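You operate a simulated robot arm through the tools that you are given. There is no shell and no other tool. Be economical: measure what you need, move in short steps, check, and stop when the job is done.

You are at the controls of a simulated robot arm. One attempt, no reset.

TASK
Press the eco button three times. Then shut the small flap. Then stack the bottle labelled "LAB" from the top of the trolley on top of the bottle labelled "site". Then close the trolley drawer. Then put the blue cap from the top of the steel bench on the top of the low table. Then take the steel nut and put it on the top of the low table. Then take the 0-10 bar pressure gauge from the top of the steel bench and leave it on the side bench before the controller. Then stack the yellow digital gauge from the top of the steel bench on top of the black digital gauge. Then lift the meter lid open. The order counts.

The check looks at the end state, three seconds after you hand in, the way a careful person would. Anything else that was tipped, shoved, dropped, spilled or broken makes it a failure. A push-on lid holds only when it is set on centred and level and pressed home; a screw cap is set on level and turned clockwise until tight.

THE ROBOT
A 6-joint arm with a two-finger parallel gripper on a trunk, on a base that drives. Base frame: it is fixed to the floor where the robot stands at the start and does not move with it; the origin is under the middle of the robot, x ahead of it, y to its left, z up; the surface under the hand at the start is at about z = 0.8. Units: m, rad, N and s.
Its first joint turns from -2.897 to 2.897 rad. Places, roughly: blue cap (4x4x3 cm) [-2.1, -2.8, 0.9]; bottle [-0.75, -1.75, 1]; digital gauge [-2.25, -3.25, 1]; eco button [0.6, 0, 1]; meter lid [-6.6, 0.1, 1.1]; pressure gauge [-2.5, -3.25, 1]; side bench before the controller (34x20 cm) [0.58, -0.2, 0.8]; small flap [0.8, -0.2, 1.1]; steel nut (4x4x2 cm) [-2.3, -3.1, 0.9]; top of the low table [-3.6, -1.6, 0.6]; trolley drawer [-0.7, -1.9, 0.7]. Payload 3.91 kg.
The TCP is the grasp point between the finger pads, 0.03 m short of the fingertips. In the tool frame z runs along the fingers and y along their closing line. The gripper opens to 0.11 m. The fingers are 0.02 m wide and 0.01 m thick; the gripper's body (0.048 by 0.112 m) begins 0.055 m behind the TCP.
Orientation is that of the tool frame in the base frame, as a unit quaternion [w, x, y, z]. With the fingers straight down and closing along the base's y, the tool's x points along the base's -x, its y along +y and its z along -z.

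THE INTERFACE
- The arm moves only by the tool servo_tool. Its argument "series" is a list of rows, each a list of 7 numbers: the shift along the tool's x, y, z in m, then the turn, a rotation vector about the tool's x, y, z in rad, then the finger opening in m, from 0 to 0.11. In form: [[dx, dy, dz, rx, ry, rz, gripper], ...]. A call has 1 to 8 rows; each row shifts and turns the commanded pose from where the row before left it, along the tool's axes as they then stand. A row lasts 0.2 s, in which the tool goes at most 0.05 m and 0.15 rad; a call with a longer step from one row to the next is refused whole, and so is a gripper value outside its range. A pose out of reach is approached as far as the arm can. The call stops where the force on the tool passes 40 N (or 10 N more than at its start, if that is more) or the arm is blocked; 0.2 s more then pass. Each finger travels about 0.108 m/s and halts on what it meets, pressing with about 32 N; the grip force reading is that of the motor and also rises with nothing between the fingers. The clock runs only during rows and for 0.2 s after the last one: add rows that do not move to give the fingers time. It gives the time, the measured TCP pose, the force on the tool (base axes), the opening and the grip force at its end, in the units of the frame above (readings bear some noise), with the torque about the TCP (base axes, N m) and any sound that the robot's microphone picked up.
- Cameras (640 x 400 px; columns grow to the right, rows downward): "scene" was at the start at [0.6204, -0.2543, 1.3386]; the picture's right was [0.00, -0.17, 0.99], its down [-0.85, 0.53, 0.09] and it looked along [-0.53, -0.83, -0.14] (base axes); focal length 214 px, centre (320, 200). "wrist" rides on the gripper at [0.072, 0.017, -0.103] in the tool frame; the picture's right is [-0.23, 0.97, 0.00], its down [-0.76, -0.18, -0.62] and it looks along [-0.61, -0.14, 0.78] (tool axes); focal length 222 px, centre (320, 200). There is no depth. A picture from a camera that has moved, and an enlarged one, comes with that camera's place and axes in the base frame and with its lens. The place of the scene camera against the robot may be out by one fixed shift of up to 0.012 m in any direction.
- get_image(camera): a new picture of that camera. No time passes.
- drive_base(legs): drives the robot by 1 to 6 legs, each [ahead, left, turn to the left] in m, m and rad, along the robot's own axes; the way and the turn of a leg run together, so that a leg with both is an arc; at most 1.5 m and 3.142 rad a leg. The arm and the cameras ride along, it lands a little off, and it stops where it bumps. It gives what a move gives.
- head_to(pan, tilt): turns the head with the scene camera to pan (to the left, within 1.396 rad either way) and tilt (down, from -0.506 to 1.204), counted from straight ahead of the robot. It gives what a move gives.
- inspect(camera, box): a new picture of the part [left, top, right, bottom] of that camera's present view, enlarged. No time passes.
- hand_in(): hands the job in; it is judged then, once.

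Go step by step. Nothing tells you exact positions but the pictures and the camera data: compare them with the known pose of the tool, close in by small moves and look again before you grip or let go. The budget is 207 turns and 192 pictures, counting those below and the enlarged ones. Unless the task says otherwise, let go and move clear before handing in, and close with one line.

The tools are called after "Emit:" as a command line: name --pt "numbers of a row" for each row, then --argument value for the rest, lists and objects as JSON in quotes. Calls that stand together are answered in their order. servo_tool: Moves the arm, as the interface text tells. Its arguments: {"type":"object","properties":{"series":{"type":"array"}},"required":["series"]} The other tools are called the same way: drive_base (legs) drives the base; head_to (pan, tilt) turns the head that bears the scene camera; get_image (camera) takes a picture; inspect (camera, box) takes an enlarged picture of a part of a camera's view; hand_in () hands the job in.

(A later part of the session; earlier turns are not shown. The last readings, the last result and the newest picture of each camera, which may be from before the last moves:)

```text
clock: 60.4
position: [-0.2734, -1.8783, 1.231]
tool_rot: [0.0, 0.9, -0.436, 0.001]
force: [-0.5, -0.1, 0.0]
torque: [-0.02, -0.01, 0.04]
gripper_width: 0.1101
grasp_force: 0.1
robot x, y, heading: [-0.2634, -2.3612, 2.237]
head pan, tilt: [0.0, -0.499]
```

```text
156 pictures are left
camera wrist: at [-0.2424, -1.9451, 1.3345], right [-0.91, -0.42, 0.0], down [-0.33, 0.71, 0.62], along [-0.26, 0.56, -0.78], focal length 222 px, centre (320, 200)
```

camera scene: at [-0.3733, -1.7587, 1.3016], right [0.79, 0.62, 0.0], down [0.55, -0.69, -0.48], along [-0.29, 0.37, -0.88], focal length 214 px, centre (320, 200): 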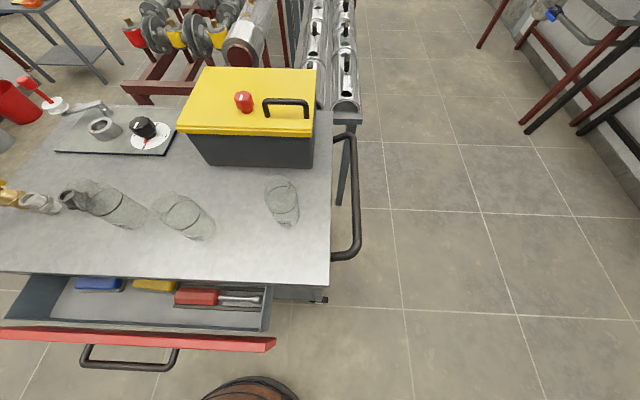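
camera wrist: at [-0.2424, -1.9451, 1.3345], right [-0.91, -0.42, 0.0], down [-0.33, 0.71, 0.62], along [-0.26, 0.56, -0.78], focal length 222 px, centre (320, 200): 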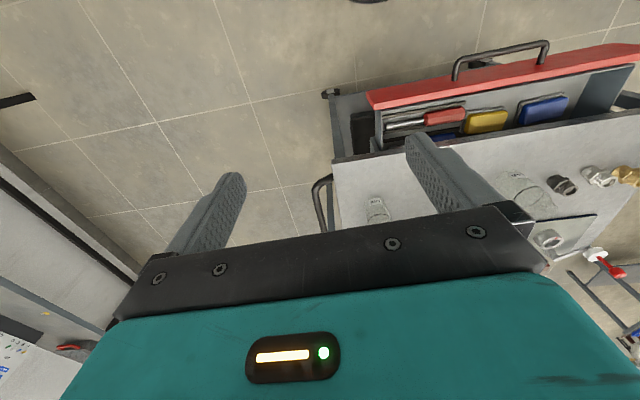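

Trolley top is at z≈0.86, bottles about 14 cm tall and 6.5 cm across. LAB's base is near (-0.81,-1.875). I move above LAB.

Emit:
servo_tool --pt "-0.0303 0.0381 0 0 0 0 0.11" --pt "-0.0303 0.0381 0 0 0 0 0.11" --pt "-0.0303 0.0381 0 0 0 0 0.11" --pt "-0.0303 0.0381 0 0 0 0 0.11" --pt "-0.0303 0.0381 0 0 0 0 0.11" --pt "-0.0303 0.0381 0 0 0 0 0.11" --pt "-0.0303 0.0381 0 0 0 0 0.11" --pt "-0.0303 0.0381 0 0 0 0 0.11"

Emit:
servo_tool --pt "-0.0303 0.0381 0 0 0 0 0.11" --pt "-0.0303 0.0381 0 0 0 0 0.11" --pt "-0.0303 0.0381 0 0 0 0 0.11" --pt "0 0 0 0 0 0 0.11"

Emit:
head_to --pan 0 --tilt 0.35

Emit:
get_image --camera "scene"

Emit:
get_image --camera "wrist"

```text
clock: 62.2
position: [-0.6639, -1.8771, 1.2307]
tool_rot: [-0.001, 0.9, -0.436, 0.001]
force: [0.8, -0.3, 0.6]
torque: [0.07, 0.07, 0.02]
gripper_width: 0.1105
grasp_force: 0.1
robot x, y, heading: [-0.2628, -2.3644, 2.237]
head pan, tilt: [0.0, -0.499]
```

```text
clock: 63.2
position: [-0.8114, -1.8719, 1.2297]
tool_rot: [0.0, 0.9, -0.437, 0.002]
force: [0.7, 1.0, -1.1]
torque: [0.03, -0.02, 0.0]
gripper_width: 0.1102
grasp_force: 0.1
robot x, y, heading: [-0.2632, -2.3585, 2.239]
head pan, tilt: [0.0, -0.499]
```

```text
clock: 64.3
position: [-0.8095, -1.8717, 1.2304]
tool_rot: [0.0, 0.9, -0.436, 0.002]
force: [-0.5, 0.2, -0.3]
torque: [0.01, 0.03, 0.02]
gripper_width: 0.11
grasp_force: 0.0
robot x, y, heading: [-0.2639, -2.3619, 2.243]
head pan, tilt: [0.0, 0.351]
```

```text
155 pictures are left
camera scene: at [-0.8648, -1.8101, 1.2739], right [0.79, 0.62, 0.0], down [0.58, -0.74, 0.35], along [0.22, -0.27, -0.94], focal length 214 px, centre (320, 200)
```

scene: 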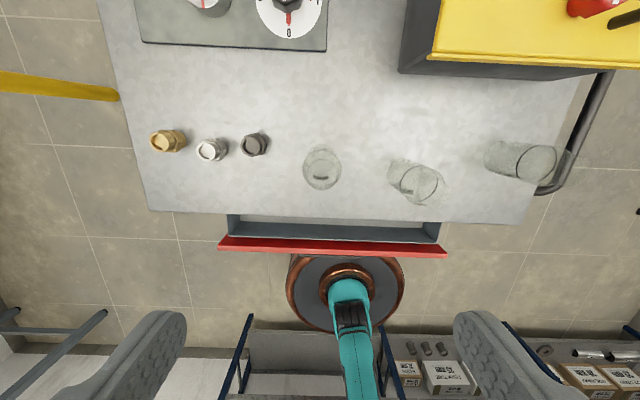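

```text
154 pictures are left
camera wrist: at [-0.7788, -1.9396, 1.3328], right [-0.91, -0.42, 0.0], down [-0.33, 0.71, 0.62], along [-0.26, 0.56, -0.78], focal length 222 px, centre (320, 200)
```

wrist: 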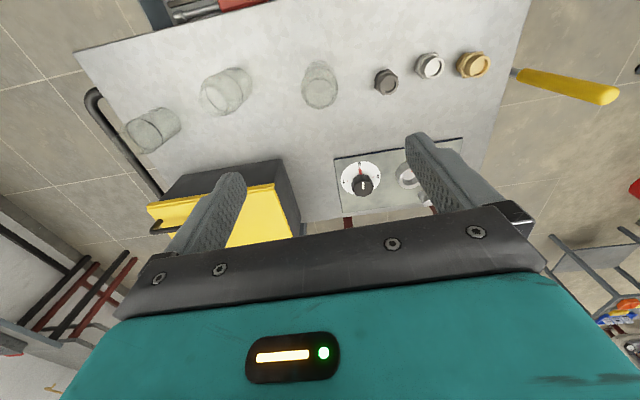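

LAB reads at (-0.815,-1.865). I correct and descend to just above the rim.

Emit:
servo_tool --pt "-0.008 0 0.045 0 0 0 0.11" --pt "0 0 0.045 0 0 0 0.11" --pt "0 0 0.045 0 0 0 0.11" --pt "0 0 0.035 0 0 0 0.11"

Emit:
head_to --pan 0 --tilt 0.8

Emit:
get_image --camera "scene"

Emit:
get_image --camera "wrist"

```text
clock: 65.3
position: [-0.8144, -1.8683, 1.059]
tool_rot: [-0.001, 0.9, -0.436, 0.001]
force: [0.9, -0.6, 0.5]
torque: [0.0, 0.02, 0.0]
gripper_width: 0.1101
grasp_force: 0.0
robot x, y, heading: [-0.2642, -2.3621, 2.237]
head pan, tilt: [0.0, 0.351]
```

```text
clock: 66.2
position: [-0.814, -1.8666, 1.0599]
tool_rot: [0.0, 0.9, -0.436, 0.002]
force: [-0.1, 0.3, 0.0]
torque: [0.0, 0.03, -0.01]
gripper_width: 0.1101
grasp_force: 0.1
robot x, y, heading: [-0.261, -2.3611, 2.237]
head pan, tilt: [0.0, 0.799]
```

```text
153 pictures are left
camera scene: at [-0.8443, -1.8366, 1.1166], right [0.79, 0.62, 0.0], down [0.43, -0.55, 0.72], along [0.45, -0.56, -0.7], focal length 214 px, centre (320, 200)
```

scene: 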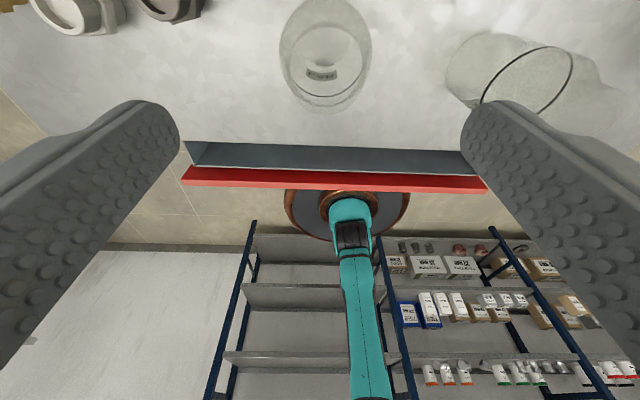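

```text
152 pictures are left
camera wrist: at [-0.7829, -1.935, 1.1629], right [-0.91, -0.42, 0.0], down [-0.33, 0.71, 0.62], along [-0.26, 0.56, -0.78], focal length 222 px, centre (320, 200)
```

wrist: 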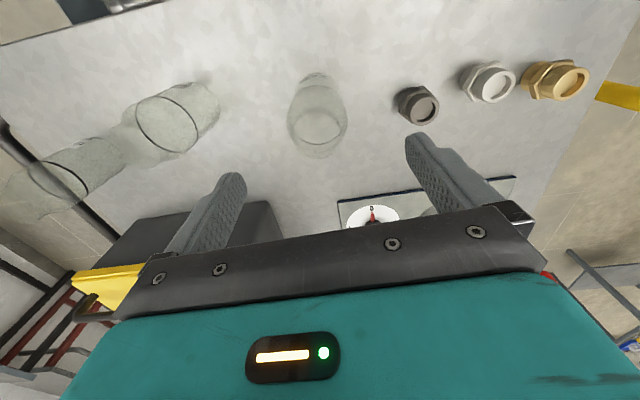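

Let me look closer at LAB from both cameras before lowering.

Emit:
inspect --camera "wrist" --box '[240, 40, 400, 180]'

Emit:
inspect --camera "scene" --box '[240, 0, 400, 130]'

```text
2.86 times, centred on (320, 110) of wrist
camera zoom: at [-0.7829, -1.935, 1.1629], right [-0.91, -0.42, 0.0], down [-0.33, 0.71, 0.62], along [-0.26, 0.56, -0.78], focal length 635 px, centre (320, 457)
```

zoom: 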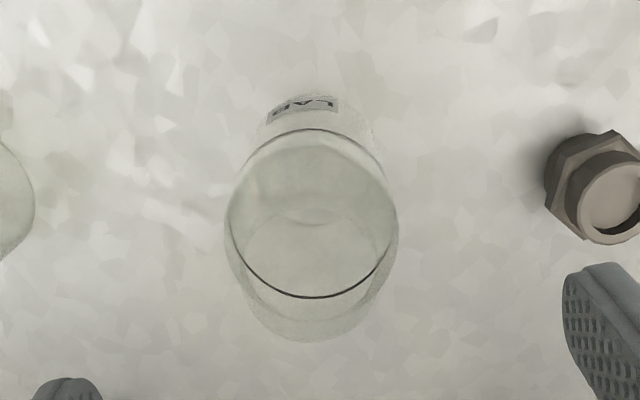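

```text
3.08 times, centred on (320, 65) of scene
camera zoom: at [-0.8443, -1.8366, 1.1166], right [0.79, 0.62, 0.0], down [0.43, -0.55, 0.72], along [0.45, -0.56, -0.7], focal length 660 px, centre (320, 615)
```

zoom: 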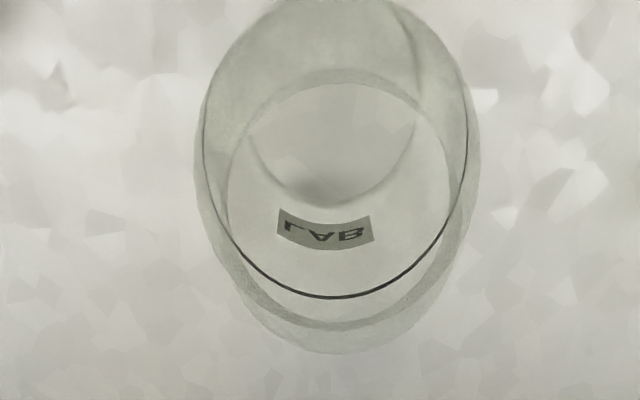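

Ring centre puts LAB at (-0.810,-1.870), about 6 cm across; well centred. I descend to the upper body and grip.

Emit:
servo_tool --pt "0.003 -0.001 0.035 0 0 0 0.11" --pt "0 0 0.035 0 0 0 0.11" --pt "0 0 0.033 0 0 0 0.11" --pt "0 0 0 0 0 0 0.11"

Emit:
servo_tool --pt "0 0 0 0 0 0 0.08" --pt "0 0 0 0 0 0 0.07" --pt "0 0 0 0 0 0 0.06" --pt "0 0 0 0 0 0 0.05" --pt "0 0 0 0 0 0 0.05"

Emit:
get_image --camera "scene"

```text
clock: 67.2
position: [-0.8123, -1.8691, 0.9581]
tool_rot: [0.0, 0.9, -0.437, 0.002]
force: [0.1, 0.4, -0.2]
torque: [-0.01, -0.02, 0.04]
gripper_width: 0.11
grasp_force: 0.0
robot x, y, heading: [-0.2643, -2.3636, 2.235]
head pan, tilt: [0.0, 0.799]
```

```text
clock: 68.5
position: [-0.8119, -1.8682, 0.9578]
tool_rot: [-0.001, 0.9, -0.436, 0.003]
force: [-0.1, -0.1, 0.0]
torque: [-0.03, 0.01, -0.01]
gripper_width: 0.0586
grasp_force: 31.7
robot x, y, heading: [-0.2644, -2.3603, 2.237]
head pan, tilt: [0.0, 0.799]
```

```text
149 pictures are left
camera scene: at [-0.8419, -1.838, 1.0144], right [0.79, 0.62, 0.0], down [0.43, -0.55, 0.72], along [0.45, -0.56, -0.69], focal length 214 px, centre (320, 200)
```

scene: 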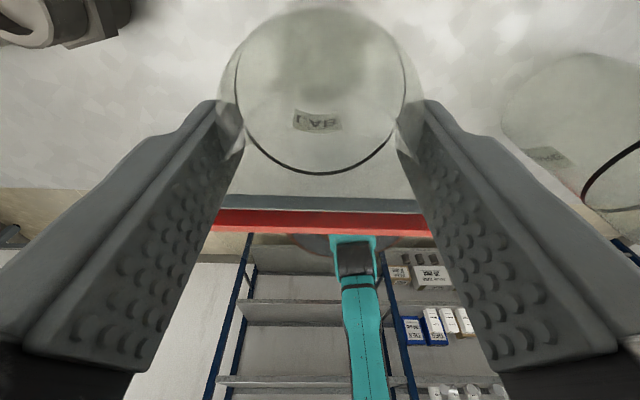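

Gripped at 5.9 cm. I lift it well clear, level.

Emit:
servo_tool --pt "0 0 -0.02 0 0 0 0.04" --pt "0 0 -0.035 0 0 0 0.04" --pt "0 0 -0.04 0 0 0 0.04" --pt "0 0 -0.04 0 0 0 0.04" --pt "0 0 -0.04 0 0 0 0.04" --pt "0 0 -0.03 0 0 0 0.04" --pt "0 0 -0.015 0 0 0 0.04"

Emit:
get_image --camera "scene"

Emit:
get_image --camera "wrist"

```text
clock: 70.0
position: [-0.8122, -1.8694, 1.1771]
tool_rot: [0.0, 0.9, -0.436, 0.003]
force: [0.6, -0.9, -1.3]
torque: [0.01, 0.0, 0.0]
gripper_width: 0.0583
grasp_force: 31.9
robot x, y, heading: [-0.2665, -2.3613, 2.236]
head pan, tilt: [0.0, 0.799]
```

```text
148 pictures are left
camera scene: at [-0.8415, -1.8395, 1.2341], right [0.79, 0.62, 0.0], down [0.43, -0.55, 0.72], along [0.45, -0.56, -0.69], focal length 214 px, centre (320, 200)
```

scene: 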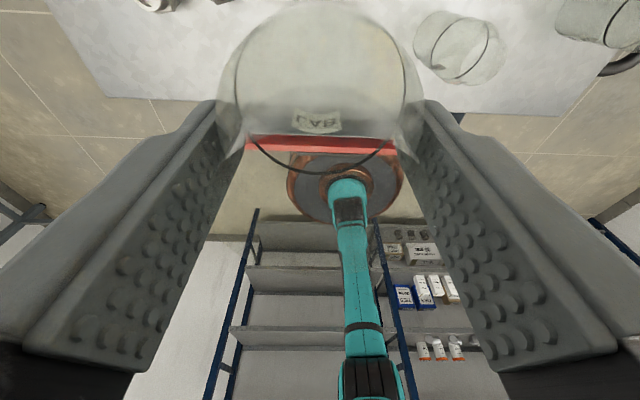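

```text
147 pictures are left
camera wrist: at [-0.7802, -1.9378, 1.2805], right [-0.91, -0.42, 0.0], down [-0.33, 0.71, 0.62], along [-0.26, 0.56, -0.78], focal length 222 px, centre (320, 200)
```

wrist: 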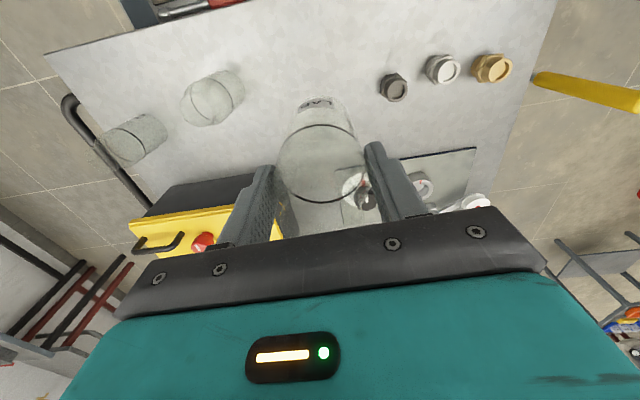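

Held steady. I carry it over toward SITE.

Emit:
servo_tool --pt "0 -0.02 0 0 0 0 0.04" --pt "0 -0.045 0 0 0 0 0.04" --pt "0 -0.047 0 0 0 0 0.04" --pt "0 -0.047 0 0 0 0 0.04" --pt "0 -0.047 0 0 0 0 0.04" --pt "0 -0.047 0 0 0 0 0.04" --pt "0 -0.045 0 0 0 0 0.04" --pt "0 -0.02 0 0 0 0 0.04"

Emit:
get_image --camera "scene"

Emit:
get_image --camera "wrist"

```text
clock: 71.8
position: [-0.5624, -1.6714, 1.1751]
tool_rot: [-0.001, 0.9, -0.436, 0.002]
force: [-1.2, -0.1, -1.0]
torque: [0.02, 0.0, -0.01]
gripper_width: 0.0582
grasp_force: 32.1
robot x, y, heading: [-0.2638, -2.3577, 2.235]
head pan, tilt: [0.0, 0.799]
```

```text
146 pictures are left
camera scene: at [-0.5931, -1.6419, 1.2323], right [0.79, 0.62, 0.0], down [0.43, -0.55, 0.72], along [0.45, -0.56, -0.69], focal length 214 px, centre (320, 200)
```

scene: 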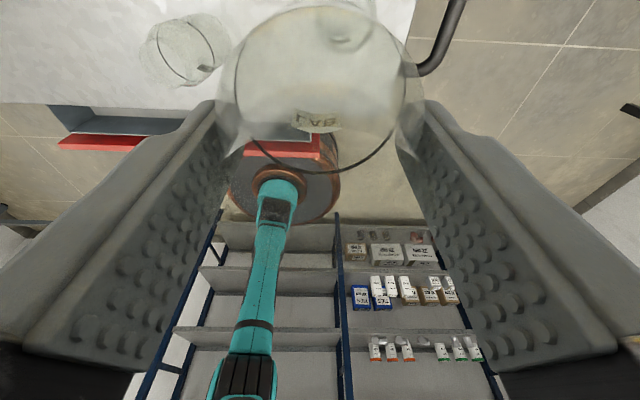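

```text
145 pictures are left
camera wrist: at [-0.5317, -1.7402, 1.2786], right [-0.91, -0.42, 0.0], down [-0.33, 0.71, 0.62], along [-0.26, 0.56, -0.78], focal length 222 px, centre (320, 200)
```

wrist: 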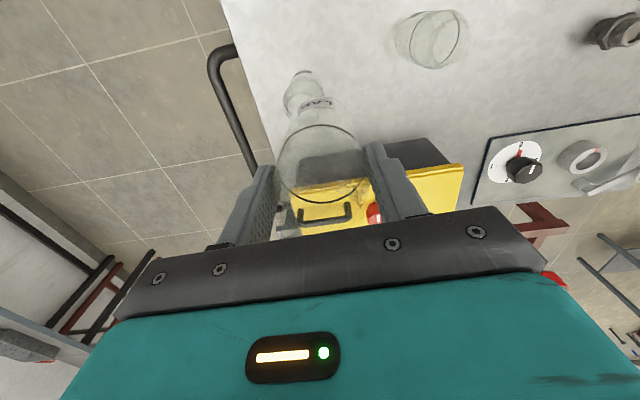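

Emit:
inspect --camera "wrist" --box '[250, 50, 390, 210]'

Emit:
inspect --camera "scene" --box '[230, 0, 430, 130]'

```text
2.50 times, centred on (320, 130) of wrist
camera zoom: at [-0.5317, -1.7402, 1.2786], right [-0.91, -0.42, 0.0], down [-0.33, 0.71, 0.62], along [-0.26, 0.56, -0.78], focal length 555 px, centre (320, 375)
```

zoom: 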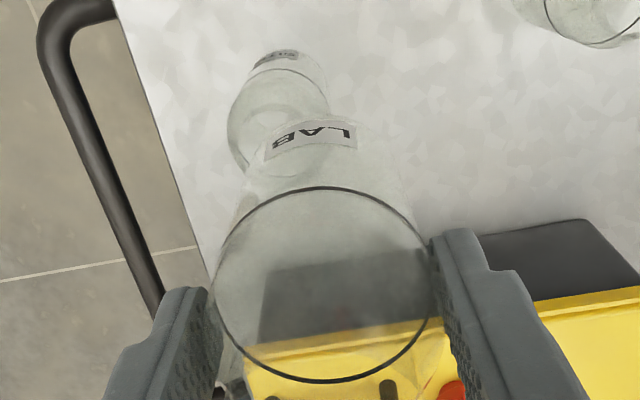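

```text
3.08 times, centred on (330, 65) of scene
camera zoom: at [-0.5931, -1.6419, 1.2323], right [0.79, 0.62, 0.0], down [0.43, -0.55, 0.72], along [0.45, -0.56, -0.69], focal length 660 px, centre (289, 615)
```

zoom: 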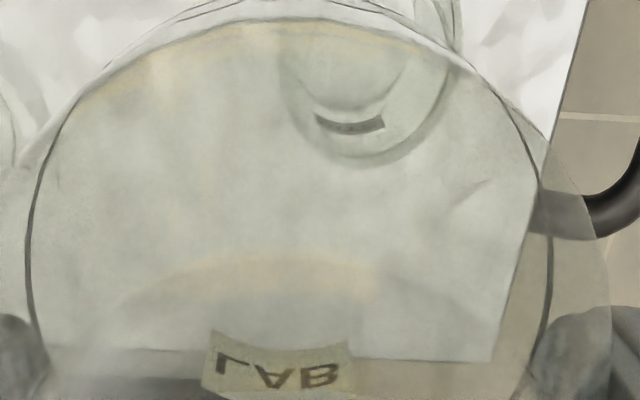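

SITE is about 2.6 cm to the right and slightly ahead of the held bottle. I correct and come down partway, then compare again.

Emit:
servo_tool --pt "-0.006 -0.026 0 0 0 0 0.04" --pt "0 0 0.02 0 0 0 0.04" --pt "0 0 0.02 0 0 0 0.04" --pt "0 0 0 0 0 0 0.04"

Emit:
inspect --camera "wrist" --box '[250, 50, 390, 210]'

Emit:
get_image --camera "scene"

```text
clock: 72.8
position: [-0.5447, -1.6537, 1.1376]
tool_rot: [0.0, 0.899, -0.437, 0.002]
force: [-0.5, 0.5, -0.8]
torque: [0.0, -0.01, -0.01]
gripper_width: 0.0586
grasp_force: 32.2
robot x, y, heading: [-0.2627, -2.3601, 2.242]
head pan, tilt: [0.0, 0.799]
```

```text
2.50 times, centred on (320, 130) of wrist
camera zoom: at [-0.5139, -1.7199, 1.239], right [-0.91, -0.42, 0.0], down [-0.33, 0.71, 0.62], along [-0.26, 0.56, -0.78], focal length 555 px, centre (320, 375)
```

zoom: 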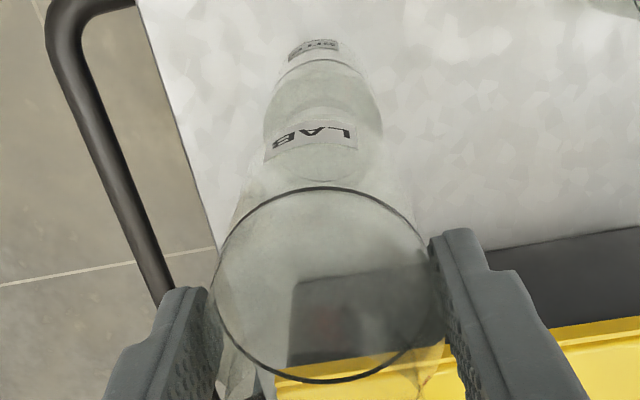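

```text
141 pictures are left
camera scene: at [-0.5753, -1.6216, 1.1928], right [0.79, 0.62, 0.0], down [0.43, -0.55, 0.72], along [0.45, -0.56, -0.69], focal length 214 px, centre (320, 200)
```

scene: 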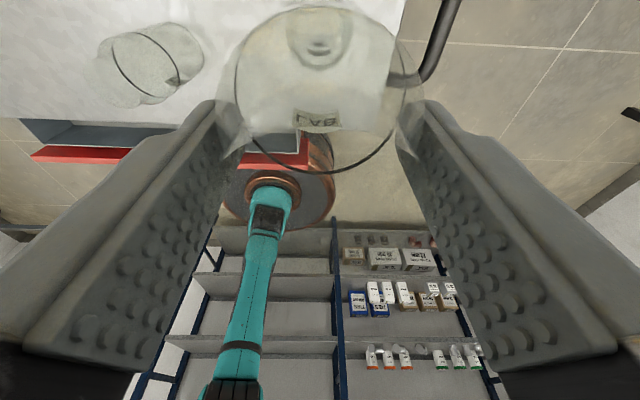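

Laterally aligned; the held bottle needs about 7 mm more forward. I correct and lower to about 2 cm above SITE's rim.

Emit:
servo_tool --pt "-0.007 0 0 0 0 0 0.04" --pt "0 0 0.01 0 0 0 0.04" --pt "0 0 0.007 0 0 0 0.04" --pt "0 0 0 0 0 0 0.04"

Emit:
inspect --camera "wrist" --box '[250, 50, 390, 210]'

Emit:
inspect --camera "scene" --box '[220, 0, 420, 180]'

```text
clock: 73.8
position: [-0.5504, -1.6459, 1.1196]
tool_rot: [-0.001, 0.9, -0.436, 0.002]
force: [0.9, -0.5, -1.3]
torque: [0.0, 0.01, -0.01]
gripper_width: 0.0581
grasp_force: 31.9
robot x, y, heading: [-0.2625, -2.3629, 2.24]
head pan, tilt: [0.0, 0.799]
```

```text
2.50 times, centred on (320, 130) of wrist
camera zoom: at [-0.5187, -1.7142, 1.2224], right [-0.91, -0.42, 0.0], down [-0.33, 0.71, 0.62], along [-0.26, 0.56, -0.78], focal length 555 px, centre (320, 375)
```

zoom: 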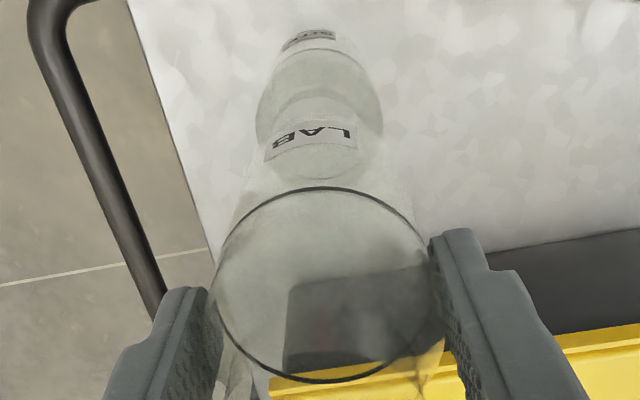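

```text
2.22 times, centred on (320, 90) of scene
camera zoom: at [-0.5801, -1.6159, 1.176], right [0.79, 0.62, 0.0], down [0.43, -0.55, 0.72], along [0.45, -0.56, -0.69], focal length 477 px, centre (320, 444)
```

zoom: 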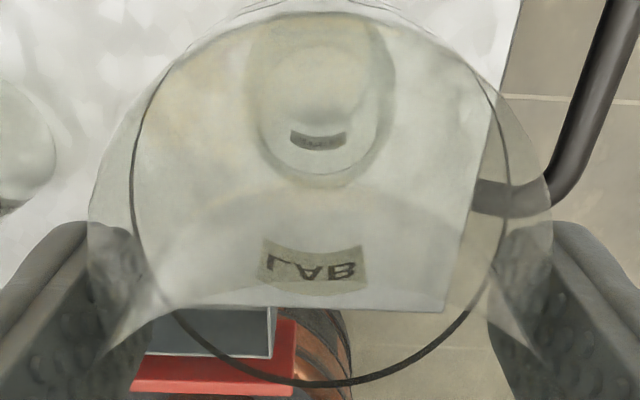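

Good alignment within a few mm; I shift 3 mm back and lower slowly to contact.

Emit:
servo_tool --pt "0.003 0 0.003 0 0 0 0.04" --pt "0 0 0.004 0 0 0 0.04" --pt "0 0 0.003 0 0 0 0.04" --pt "0 0 0 0 0 0 0.04"

Emit:
get_image --camera "wrist"

Emit:
inspect --camera "scene" --box '[220, 0, 420, 180]'

```text
clock: 74.8
position: [-0.5482, -1.649, 1.1106]
tool_rot: [0.0, 0.9, -0.436, 0.002]
force: [-0.1, -0.8, -1.0]
torque: [0.0, -0.01, 0.0]
gripper_width: 0.0582
grasp_force: 31.8
robot x, y, heading: [-0.262, -2.3641, 2.235]
head pan, tilt: [0.0, 0.799]
```

```text
138 pictures are left
camera wrist: at [-0.5163, -1.7162, 1.2132], right [-0.91, -0.42, 0.0], down [-0.33, 0.71, 0.62], along [-0.26, 0.56, -0.78], focal length 222 px, centre (320, 200)
```

wrist: 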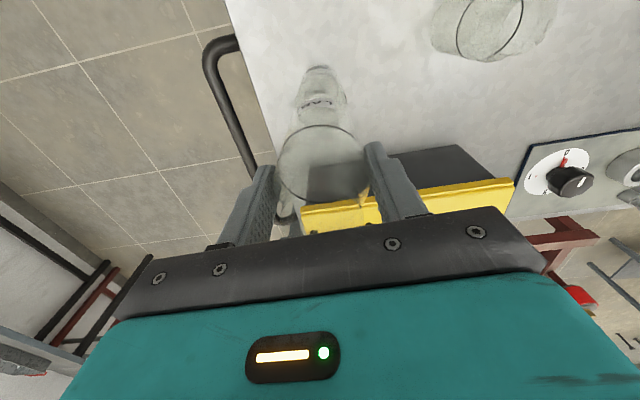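

```text
2.22 times, centred on (320, 90) of scene
camera zoom: at [-0.5777, -1.6179, 1.1669], right [0.79, 0.62, 0.0], down [0.43, -0.55, 0.72], along [0.45, -0.56, -0.69], focal length 477 px, centre (320, 444)
```

zoom: 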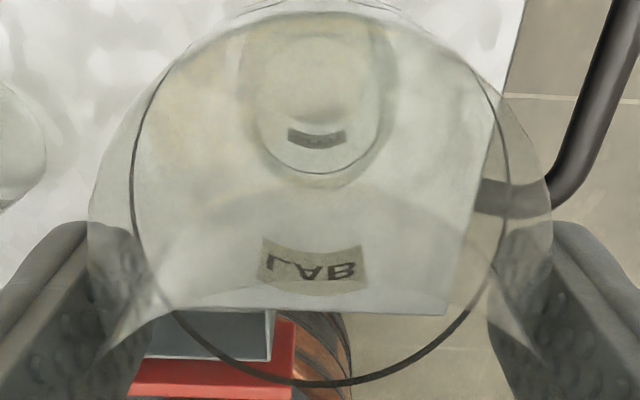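

Now lowering in 2 mm steps until I feel contact.

Emit:
servo_tool --pt "0 0 0.002 0 0 0 0.04" --pt "0 0 0.002 0 0 0 0.04" --pt "0 0 0.002 0 0 0 0.04" --pt "0 0 0 0 0 0 0.04"

```text
clock: 75.8
position: [-0.5463, -1.6484, 1.1038]
tool_rot: [0.001, 0.9, -0.437, 0.002]
force: [0.3, 0.5, -0.7]
torque: [-0.02, -0.01, -0.01]
gripper_width: 0.0582
grasp_force: 32.0
robot x, y, heading: [-0.2651, -2.362, 2.238]
head pan, tilt: [0.0, 0.799]
```

Emit:
servo_tool --pt "0 0 0.0015 0 0 0 0.04" --pt "0 0 0.0015 0 0 0 0.04" --pt "0 0 0 0 0 0 0.04"

```text
clock: 76.7
position: [-0.5471, -1.6492, 1.1015]
tool_rot: [0.0, 0.9, -0.436, 0.002]
force: [0.1, -0.4, -0.4]
torque: [0.03, 0.01, -0.02]
gripper_width: 0.0581
grasp_force: 32.2
robot x, y, heading: [-0.264, -2.363, 2.239]
head pan, tilt: [0.0, 0.799]
```

Emit:
servo_tool --pt "0 0 0.0015 0 0 0 0.04" --pt "0 0 0.0015 0 0 0 0.04" --pt "0 0 0 0 0 0 0.04"

Emit:
inspect --camera "wrist" --box '[250, 50, 390, 210]'

```text
clock: 77.5
position: [-0.5472, -1.6489, 1.0982]
tool_rot: [-0.001, 0.9, -0.436, 0.002]
force: [-0.9, 1.0, 0.3]
torque: [-0.01, 0.02, -0.02]
gripper_width: 0.0581
grasp_force: 31.1
robot x, y, heading: [-0.2648, -2.3573, 2.239]
head pan, tilt: [0.0, 0.799]
```

```text
2.50 times, centred on (320, 130) of wrist
camera zoom: at [-0.5163, -1.7161, 1.2009], right [-0.91, -0.42, 0.0], down [-0.33, 0.71, 0.62], along [-0.26, 0.56, -0.78], focal length 555 px, centre (320, 375)
```

zoom: 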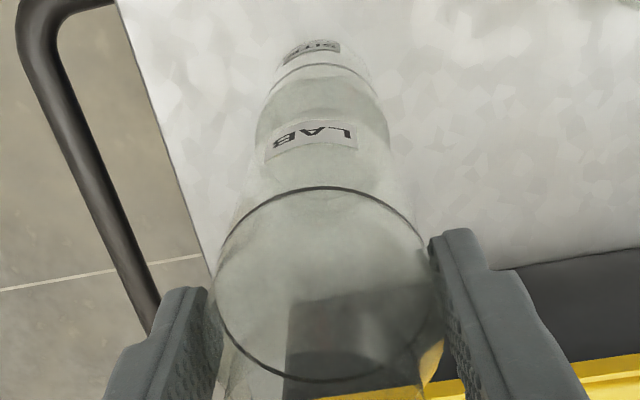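

Emit:
servo_tool --pt "0 0 0.001 0 0 0 0.04" --pt "0 0 0.001 0 0 0 0.04" --pt "0 0 0 0 0 0 0.04"

```text
clock: 78.2
position: [-0.548, -1.6473, 1.0963]
tool_rot: [0.0, 0.9, -0.435, 0.002]
force: [-0.3, -0.2, -0.9]
torque: [-0.01, 0.01, 0.01]
gripper_width: 0.0581
grasp_force: 32.1
robot x, y, heading: [-0.2658, -2.3602, 2.233]
head pan, tilt: [0.0, 0.799]
```

Emit:
servo_tool --pt "0 0 0.001 0 0 0 0.04" --pt "0 0 0.001 0 0 0 0.04" --pt "0 0 0.001 0 0 0 0.04" --pt "0 0 0 0 0 0 0.04"

```text
clock: 79.2
position: [-0.5472, -1.6483, 1.0933]
tool_rot: [0.0, 0.9, -0.436, 0.002]
force: [-0.1, -0.2, -1.0]
torque: [0.01, -0.01, 0.0]
gripper_width: 0.0584
grasp_force: 32.8
robot x, y, heading: [-0.2643, -2.3609, 2.236]
head pan, tilt: [0.0, 0.799]
```

Emit:
servo_tool --pt "0 0 0.001 0 0 0 0.04" --pt "0 0 0.001 0 0 0 0.04" --pt "0 0 0.001 0 0 0 0.04" --pt "0 0 0 0 0 0 0.04"

Emit:
inspect --camera "scene" --box '[220, 0, 420, 180]'

```text
clock: 80.2
position: [-0.5487, -1.6484, 1.09]
tool_rot: [0.0, 0.9, -0.436, 0.003]
force: [0.4, -0.2, -0.6]
torque: [-0.06, 0.01, 0.0]
gripper_width: 0.0583
grasp_force: 32.1
robot x, y, heading: [-0.2646, -2.3628, 2.239]
head pan, tilt: [0.0, 0.799]
```

```text
2.22 times, centred on (320, 90) of scene
camera zoom: at [-0.5777, -1.6183, 1.1468], right [0.79, 0.62, 0.0], down [0.43, -0.55, 0.72], along [0.45, -0.56, -0.69], focal length 477 px, centre (320, 444)
```

zoom: 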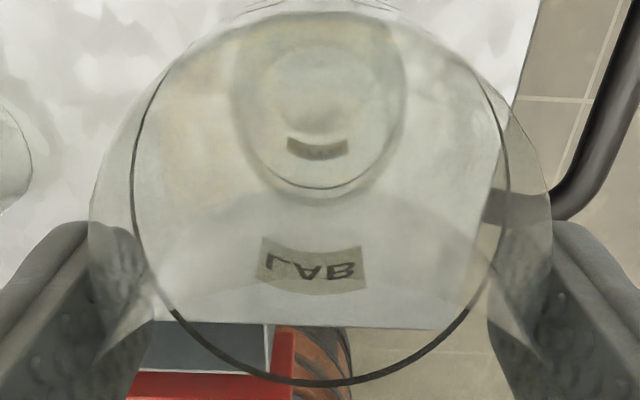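

No contact yet; bottles may be slightly shorter than I estimated. Continuing.

Emit:
servo_tool --pt "0 0 0.001 0 0 0 0.04" --pt "0 0 0.001 0 0 0 0.04" --pt "0 0 0.001 0 0 0 0.04" --pt "0 0 0.001 0 0 0 0.04" --pt "0 0 0 0 0 0 0.04"

```text
clock: 81.5
position: [-0.5475, -1.6502, 1.0876]
tool_rot: [0.0, 0.9, -0.437, 0.0]
force: [-0.4, 1.7, 30.2]
torque: [0.23, 0.13, 0.03]
gripper_width: 0.0587
grasp_force: 32.0
robot x, y, heading: [-0.2617, -2.3634, 2.236]
head pan, tilt: [0.0, 0.799]
```

Contact at z≈1.087. I ease the pressure and look before releasing.

Emit:
servo_tool --pt "0 0 -0.001 0 0 0 0.04" --pt "0 0 0 0 0 0 0.04"

Emit:
inspect --camera "wrist" --box '[250, 50, 390, 210]'

Emit:
inspect --camera "scene" --box '[220, 0, 420, 180]'

```text
clock: 82.0
position: [-0.5469, -1.6498, 1.0878]
tool_rot: [0.0, 0.9, -0.436, 0.002]
force: [-1.1, 0.1, 18.7]
torque: [0.02, 0.15, -0.01]
gripper_width: 0.0582
grasp_force: 32.1
robot x, y, heading: [-0.2679, -2.363, 2.239]
head pan, tilt: [0.0, 0.799]
```

```text
2.50 times, centred on (320, 130) of wrist
camera zoom: at [-0.5156, -1.7173, 1.1904], right [-0.91, -0.42, 0.0], down [-0.33, 0.71, 0.62], along [-0.26, 0.56, -0.78], focal length 555 px, centre (320, 375)
```

zoom: 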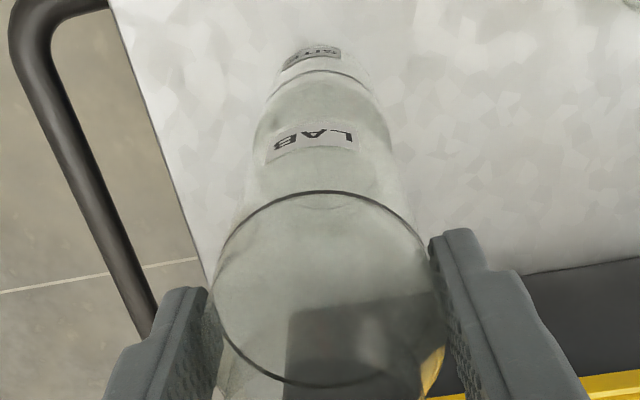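

```text
2.22 times, centred on (320, 90) of scene
camera zoom: at [-0.577, -1.619, 1.1441], right [0.79, 0.62, 0.0], down [0.43, -0.55, 0.72], along [0.45, -0.56, -0.69], focal length 477 px, centre (320, 444)
```

zoom: 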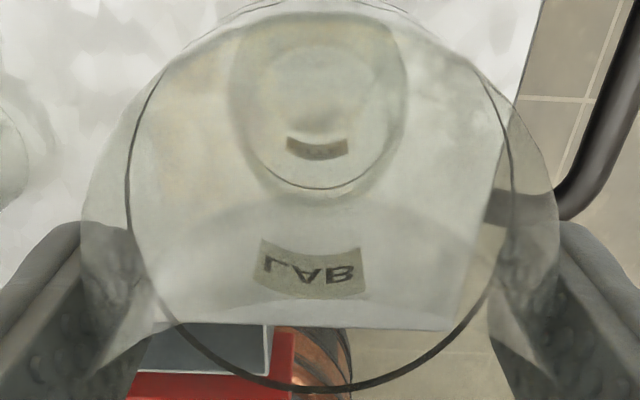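

Alignment looks within a few mm. I ease a touch more and open slowly.

Emit:
servo_tool --pt "0 0 -0.001 0 0 0 0.04" --pt "0 0 0 0 0 0 0.04"

```text
clock: 82.7
position: [-0.5464, -1.6496, 1.0877]
tool_rot: [0.001, 0.9, -0.437, 0.003]
force: [0.2, 1.0, -0.4]
torque: [0.0, 0.0, -0.01]
gripper_width: 0.0584
grasp_force: 32.2
robot x, y, heading: [-0.2661, -2.3607, 2.236]
head pan, tilt: [0.0, 0.799]
```

Emit:
servo_tool --pt "0 0 0.0004 0 0 0 0.04" --pt "0 0 0 0 0 0 0.06" --pt "0 0 0 0 0 0 0.063" --pt "0 0 0 0 0 0 0.067" --pt "0 0 0 0 0 0 0.075" --pt "0 0 0 0 0 0 0.085"

Emit:
get_image --camera "wrist"

Emit:
get_image --camera "scene"

```text
clock: 84.0
position: [-0.5471, -1.65, 1.0888]
tool_rot: [0.0, 0.9, -0.436, 0.002]
force: [0.5, 0.1, 0.0]
torque: [-0.03, 0.01, -0.01]
gripper_width: 0.085
grasp_force: 0.0
robot x, y, heading: [-0.2628, -2.3607, 2.236]
head pan, tilt: [0.0, 0.799]
```

```text
132 pictures are left
camera wrist: at [-0.5159, -1.7166, 1.1909], right [-0.91, -0.42, 0.0], down [-0.33, 0.71, 0.62], along [-0.26, 0.56, -0.78], focal length 222 px, centre (320, 200)
```

wrist: 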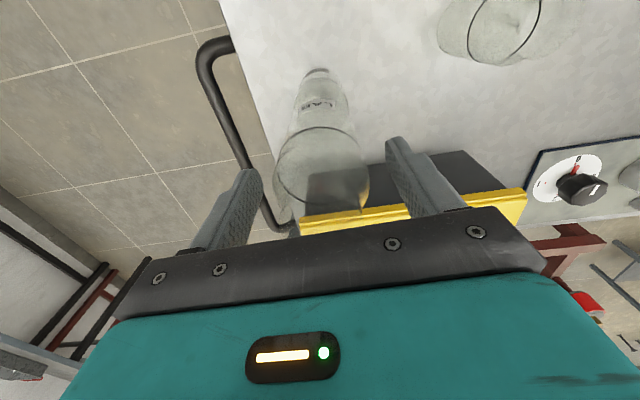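

```text
131 pictures are left
camera scene: at [-0.5772, -1.6183, 1.1446], right [0.79, 0.62, 0.0], down [0.43, -0.55, 0.72], along [0.45, -0.56, -0.69], focal length 214 px, centre (320, 200)
```

scene: 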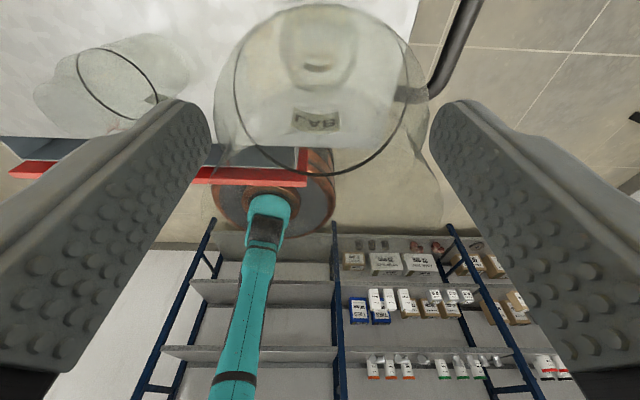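

It stands. I open fully and rise straight up.

Emit:
servo_tool --pt "0 0 0 0 0 0 0.11" --pt "0 0 0 0 0 0 0.11" --pt "0 0 -0.02 0 0 0 0.11" --pt "0 0 -0.035 0 0 0 0.11" --pt "0 0 -0.045 0 0 0 0.11" --pt "0 0 -0.045 0 0 0 0.11" --pt "0 0 -0.045 0 0 0 0.11"

Emit:
get_image --camera "wrist"

```text
clock: 85.7
position: [-0.5436, -1.6553, 1.2606]
tool_rot: [-0.002, 0.9, -0.435, 0.001]
force: [-0.5, 0.7, -0.4]
torque: [-0.02, -0.03, 0.03]
gripper_width: 0.1098
grasp_force: 0.0
out of reach, approached as far as the arm can: row 7
robot x, y, heading: [-0.2659, -2.3604, 2.24]
head pan, tilt: [0.0, 0.799]
```

```text
130 pictures are left
camera wrist: at [-0.5124, -1.7237, 1.3633], right [-0.91, -0.42, 0.0], down [-0.33, 0.71, 0.62], along [-0.26, 0.57, -0.78], focal length 222 px, centre (320, 200)
```

wrist: 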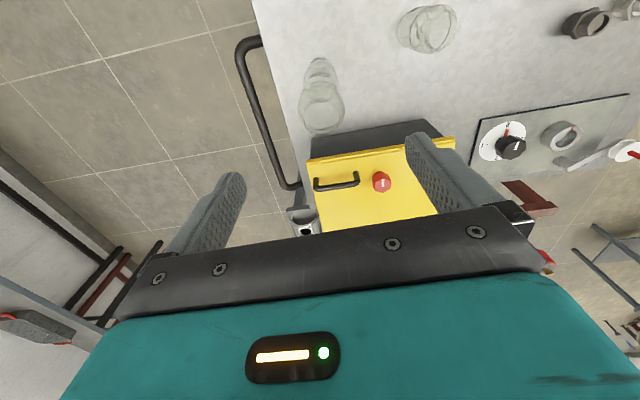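

Stack stands well. Now the drawer: I drive back a little and pitch the hand forward to push the red front.

Emit:
drive_base --legs '[[-0.25, 0, 0]]'

Emit:
servo_tool --pt "0.04 0.02 0 0 0 0 0" --pt "0.04 0.04 0 0 0 0 0" --pt "0.04 0.04 0 0 -0.14 0 0" --pt "0 0.04 0 0 -0.14 0 0" --pt "0 0.04 0 0 -0.14 0 0" --pt "0 0.04 0 0 -0.14 0 0" --pt "0 0.04 0 0 -0.14 0 0" --pt "0 0.04 0 0 -0.14 0 0"

Emit:
head_to --pan 0 --tilt 0.3

Emit:
get_image --camera "scene"

```text
clock: 87.5
position: [-0.3894, -1.8506, 1.2607]
tool_rot: [-0.002, 0.9, -0.436, 0.001]
force: [-0.1, -0.4, -0.6]
torque: [0.01, -0.03, 0.02]
gripper_width: 0.1099
grasp_force: 0.0
robot x, y, heading: [-0.1101, -2.5575, 2.235]
head pan, tilt: [0.0, 0.799]
```

```text
refused: row 2 steps farther than a row can; nothing moved
```

```text
clock: 88.4
position: [-0.39, -1.8505, 1.2607]
tool_rot: [-0.002, 0.9, -0.437, 0.0]
force: [-0.1, 0.6, 0.9]
torque: [0.03, 0.0, 0.0]
gripper_width: 0.1098
grasp_force: 0.1
robot x, y, heading: [-0.113, -2.559, 2.239]
head pan, tilt: [0.0, 0.3]
```

```text
129 pictures are left
camera scene: at [-0.4472, -1.7852, 1.3049], right [0.79, 0.62, 0.0], down [0.59, -0.75, 0.29], along [0.18, -0.23, -0.96], focal length 214 px, centre (320, 200)
```

scene: 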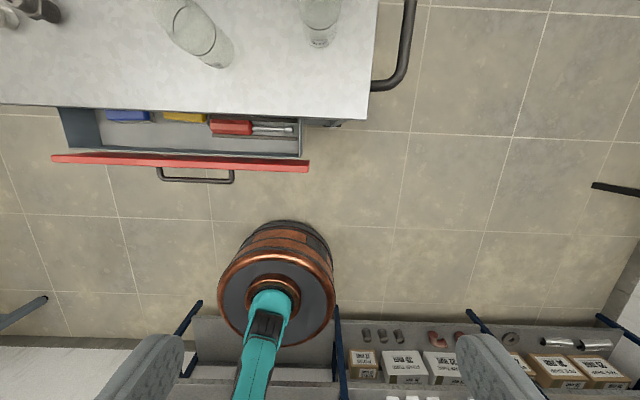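

Top view shows the drawer front about 10 cm out from the trolley's edge. I move left over its middle and pull back a bit, closing the fingers.

Emit:
servo_tool --pt "0.014 0.042 0 0 0 0 0" --pt "0.014 0.042 0 0 0 0 0" --pt "0.014 0.042 0 0 0 0 0" --pt "0.014 0.042 0 0 0 0 0" --pt "0.014 0.042 0 0 0 0 0" --pt "0.014 0.042 0 0 0 0 0" --pt "0.014 0.042 0 0 0 0 0"

Emit:
servo_tool --pt "0 0 0 0 -0.14 0 0" --pt "0 0 0 0 -0.14 0 0" --pt "0 0 0 0 -0.14 0 0" --pt "0 0 0 0 -0.14 0 0" --pt "0 0 0 0 -0.14 0 0" --pt "0 0 0 0 -0.14 0 0"

Emit:
get_image --camera "scene"

```text
clock: 90.0
position: [-0.5603, -2.1117, 1.2603]
tool_rot: [-0.002, 0.9, -0.437, 0.0]
force: [1.0, 0.8, 0.0]
torque: [-0.05, 0.04, 0.01]
gripper_width: 0.0
grasp_force: 32.2
robot x, y, heading: [-0.1111, -2.5567, 2.236]
head pan, tilt: [0.0, 0.3]
```

```text
clock: 91.4
position: [-0.5609, -2.1089, 1.2596]
tool_rot: [-0.179, 0.821, -0.398, -0.368]
force: [-0.2, 0.0, -1.6]
torque: [-0.02, -0.01, 0.0]
gripper_width: 0.0001
grasp_force: 32.0
robot x, y, heading: [-0.111, -2.5566, 2.237]
head pan, tilt: [0.0, 0.3]
```

```text
128 pictures are left
camera scene: at [-0.5846, -2.0875, 1.3524], right [0.79, 0.62, 0.0], down [0.53, -0.67, -0.52], along [-0.32, 0.41, -0.86], focal length 214 px, centre (320, 200)
```

scene: 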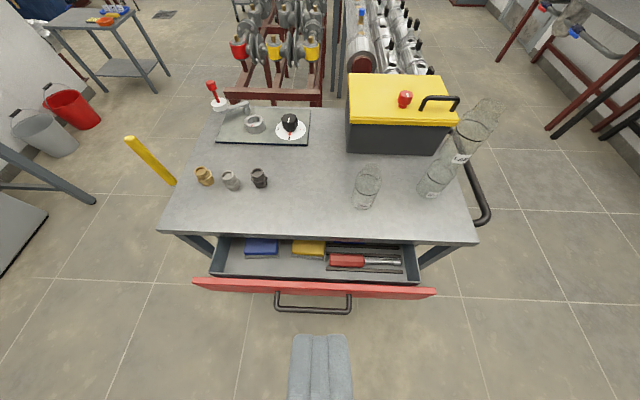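

Clear view: LAB stands on SITE, drawer centre ahead. I descend in front of the drawer.

Emit:
servo_tool --pt "0.0335 0.0025 0.03 0 0 0 0" --pt "0.0335 0.0025 0.03 0 0 0 0" --pt "0.0335 0.0025 0.03 0 0 0 0" --pt "0.0335 0.0025 0.03 0 0 0 0" --pt "0.0335 0.0025 0.03 0 0 0 0" --pt "0.0335 0.0025 0.03 0 0 0 0" --pt "0.0335 0.0025 0.03 0 0 0 0" --pt "0.0335 0.0025 0.03 0 0 0 0"

Emit:
get_image --camera "scene"

Emit:
get_image --camera "wrist"

```text
clock: 93.2
position: [-0.5746, -2.1199, 0.8999]
tool_rot: [-0.18, 0.821, -0.398, -0.368]
force: [-0.2, -0.9, -0.2]
torque: [0.0, 0.02, 0.01]
gripper_width: 0.0002
grasp_force: 32.0
robot x, y, heading: [-0.1094, -2.5564, 2.237]
head pan, tilt: [0.0, 0.3]
```

```text
127 pictures are left
camera scene: at [-0.5987, -2.0982, 0.993], right [0.79, 0.62, 0.0], down [0.53, -0.67, -0.52], along [-0.32, 0.41, -0.86], focal length 214 px, centre (320, 200)
```

scene: 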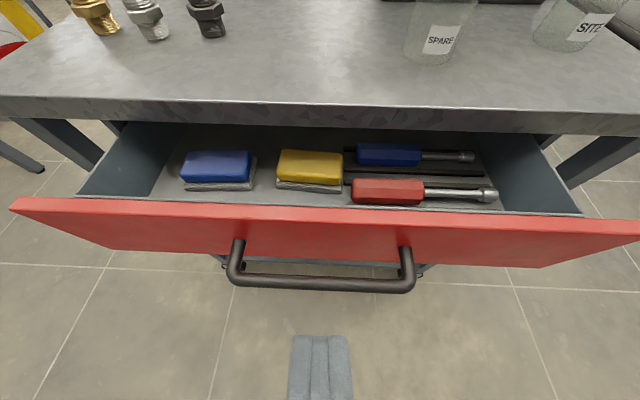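

```text
126 pictures are left
camera wrist: at [-0.5107, -2.2299, 0.9137], right [-0.86, -0.48, 0.17], down [0.11, 0.14, 0.98], along [-0.5, 0.86, -0.07], focal length 222 px, centre (320, 200)
```

wrist: 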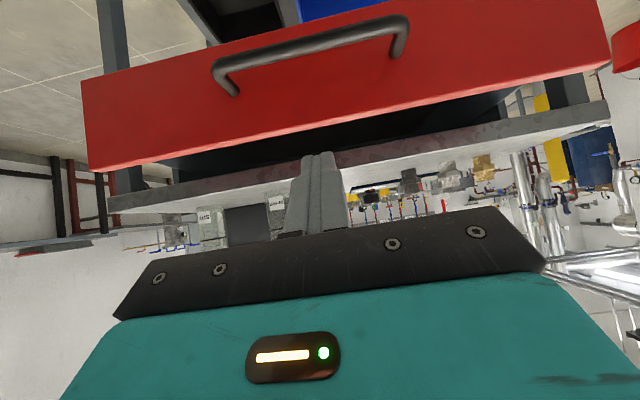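

The front spans about z 0.67–0.82 with its handle near 0.715. I lower to 0.775 and come forward to touch above the handle.

Emit:
servo_tool --pt "0.0261 0 0.0233 0 0 0 0" --pt "0.0261 0 0.0233 0 0 0 0" --pt "0.0261 0 0.0233 0 0 0 0" --pt "-0.0267 0 0.0298 0 0 0 0" --pt "-0.02 0 0.0223 0 0 0 0"

Emit:
get_image --camera "scene"

Emit:
get_image --camera "wrist"

```text
clock: 94.4
position: [-0.6186, -2.0667, 0.7949]
tool_rot: [-0.18, 0.822, -0.398, -0.366]
force: [-0.2, 0.0, -0.5]
torque: [-0.02, 0.03, 0.02]
gripper_width: 0.0
grasp_force: 32.2
robot x, y, heading: [-0.1098, -2.5544, 2.237]
head pan, tilt: [0.0, 0.3]
```

```text
125 pictures are left
camera scene: at [-0.642, -2.0446, 0.8873], right [0.79, 0.62, 0.0], down [0.53, -0.67, -0.52], along [-0.32, 0.41, -0.86], focal length 214 px, centre (320, 200)
```

scene: 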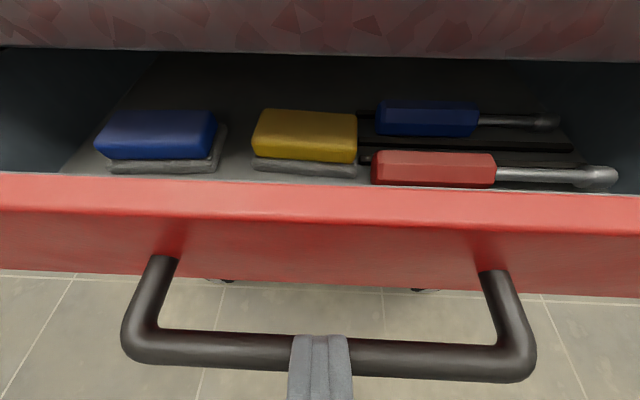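

```text
124 pictures are left
camera wrist: at [-0.554, -2.1763, 0.8082], right [-0.86, -0.48, 0.17], down [0.11, 0.14, 0.98], along [-0.5, 0.86, -0.07], focal length 222 px, centre (320, 200)
```

wrist: 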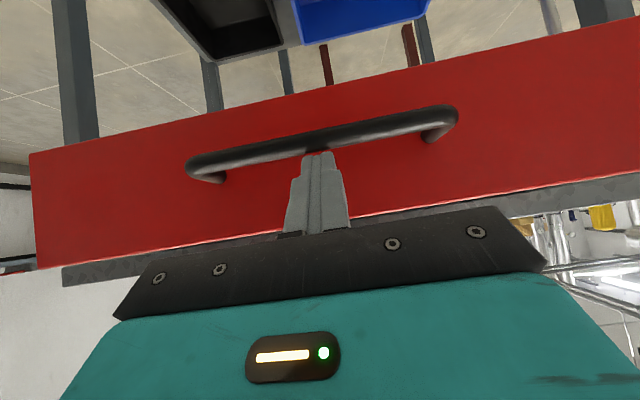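

The tip is just above the handle, close to the front. I push forward in small steps.

Emit:
servo_tool --pt "-0.01 0 0.0112 0 0 0 0" --pt "-0.0067 0 0.0075 0 0 0 0" --pt "-0.0067 0 0.0075 0 0 0 0" --pt "-0.0067 0 0.0075 0 0 0 0" --pt "-0.0067 0 0.0075 0 0 0 0" --pt "-0.0067 0 0.0075 0 0 0 0"

Emit:
get_image --camera "scene"

```text
clock: 95.8
position: [-0.6595, -2.0136, 0.7947]
tool_rot: [-0.18, 0.821, -0.398, -0.367]
force: [-0.6, 0.1, 0.1]
torque: [0.02, 0.0, 0.0]
gripper_width: 0.0
grasp_force: 32.1
robot x, y, heading: [-0.1103, -2.5544, 2.238]
head pan, tilt: [0.0, 0.3]
```

```text
123 pictures are left
camera scene: at [-0.6827, -1.9922, 0.8884], right [0.79, 0.62, 0.0], down [0.53, -0.67, -0.52], along [-0.32, 0.41, -0.86], focal length 214 px, centre (320, 200)
```

scene: 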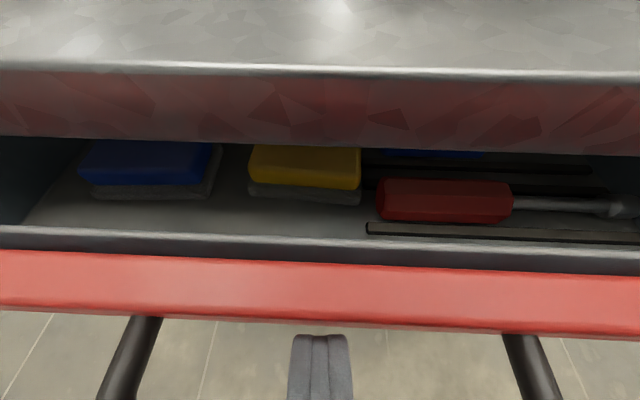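

Emit:
servo_tool --pt "-0.0067 0 0.0075 0 0 0 0" --pt "-0.0067 0 0.0075 0 0 0 0" --pt "-0.0067 0 0.0075 0 0 0 0" --pt "-0.0067 0 0.0075 0 0 0 0" --pt "-0.0067 0 0.0075 0 0 0 0" --pt "-0.0067 0 0.0075 0 0 0 0"

Emit:
get_image --camera "scene"

```text
clock: 97.2
position: [-0.6917, -1.9706, 0.7936]
tool_rot: [-0.179, 0.822, -0.397, -0.366]
force: [11.4, -13.2, 8.1]
torque: [0.07, -0.03, -0.08]
gripper_width: 0.0001
grasp_force: 32.2
robot x, y, heading: [-0.1092, -2.558, 2.243]
head pan, tilt: [0.0, 0.3]
stopped in row 6: the force on the tool passed its limit at 61 N (the readings are from after the stop); the commanded pose is now the measured one
```

```text
122 pictures are left
camera scene: at [-0.7167, -1.949, 0.8874], right [0.79, 0.62, 0.0], down [0.53, -0.67, -0.51], along [-0.31, 0.41, -0.86], focal length 214 px, centre (320, 200)
```

scene: 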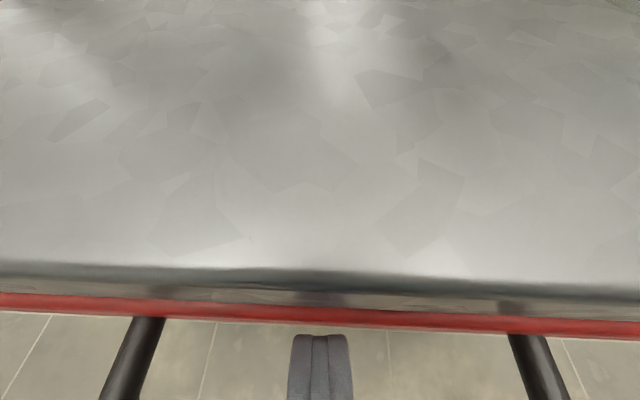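

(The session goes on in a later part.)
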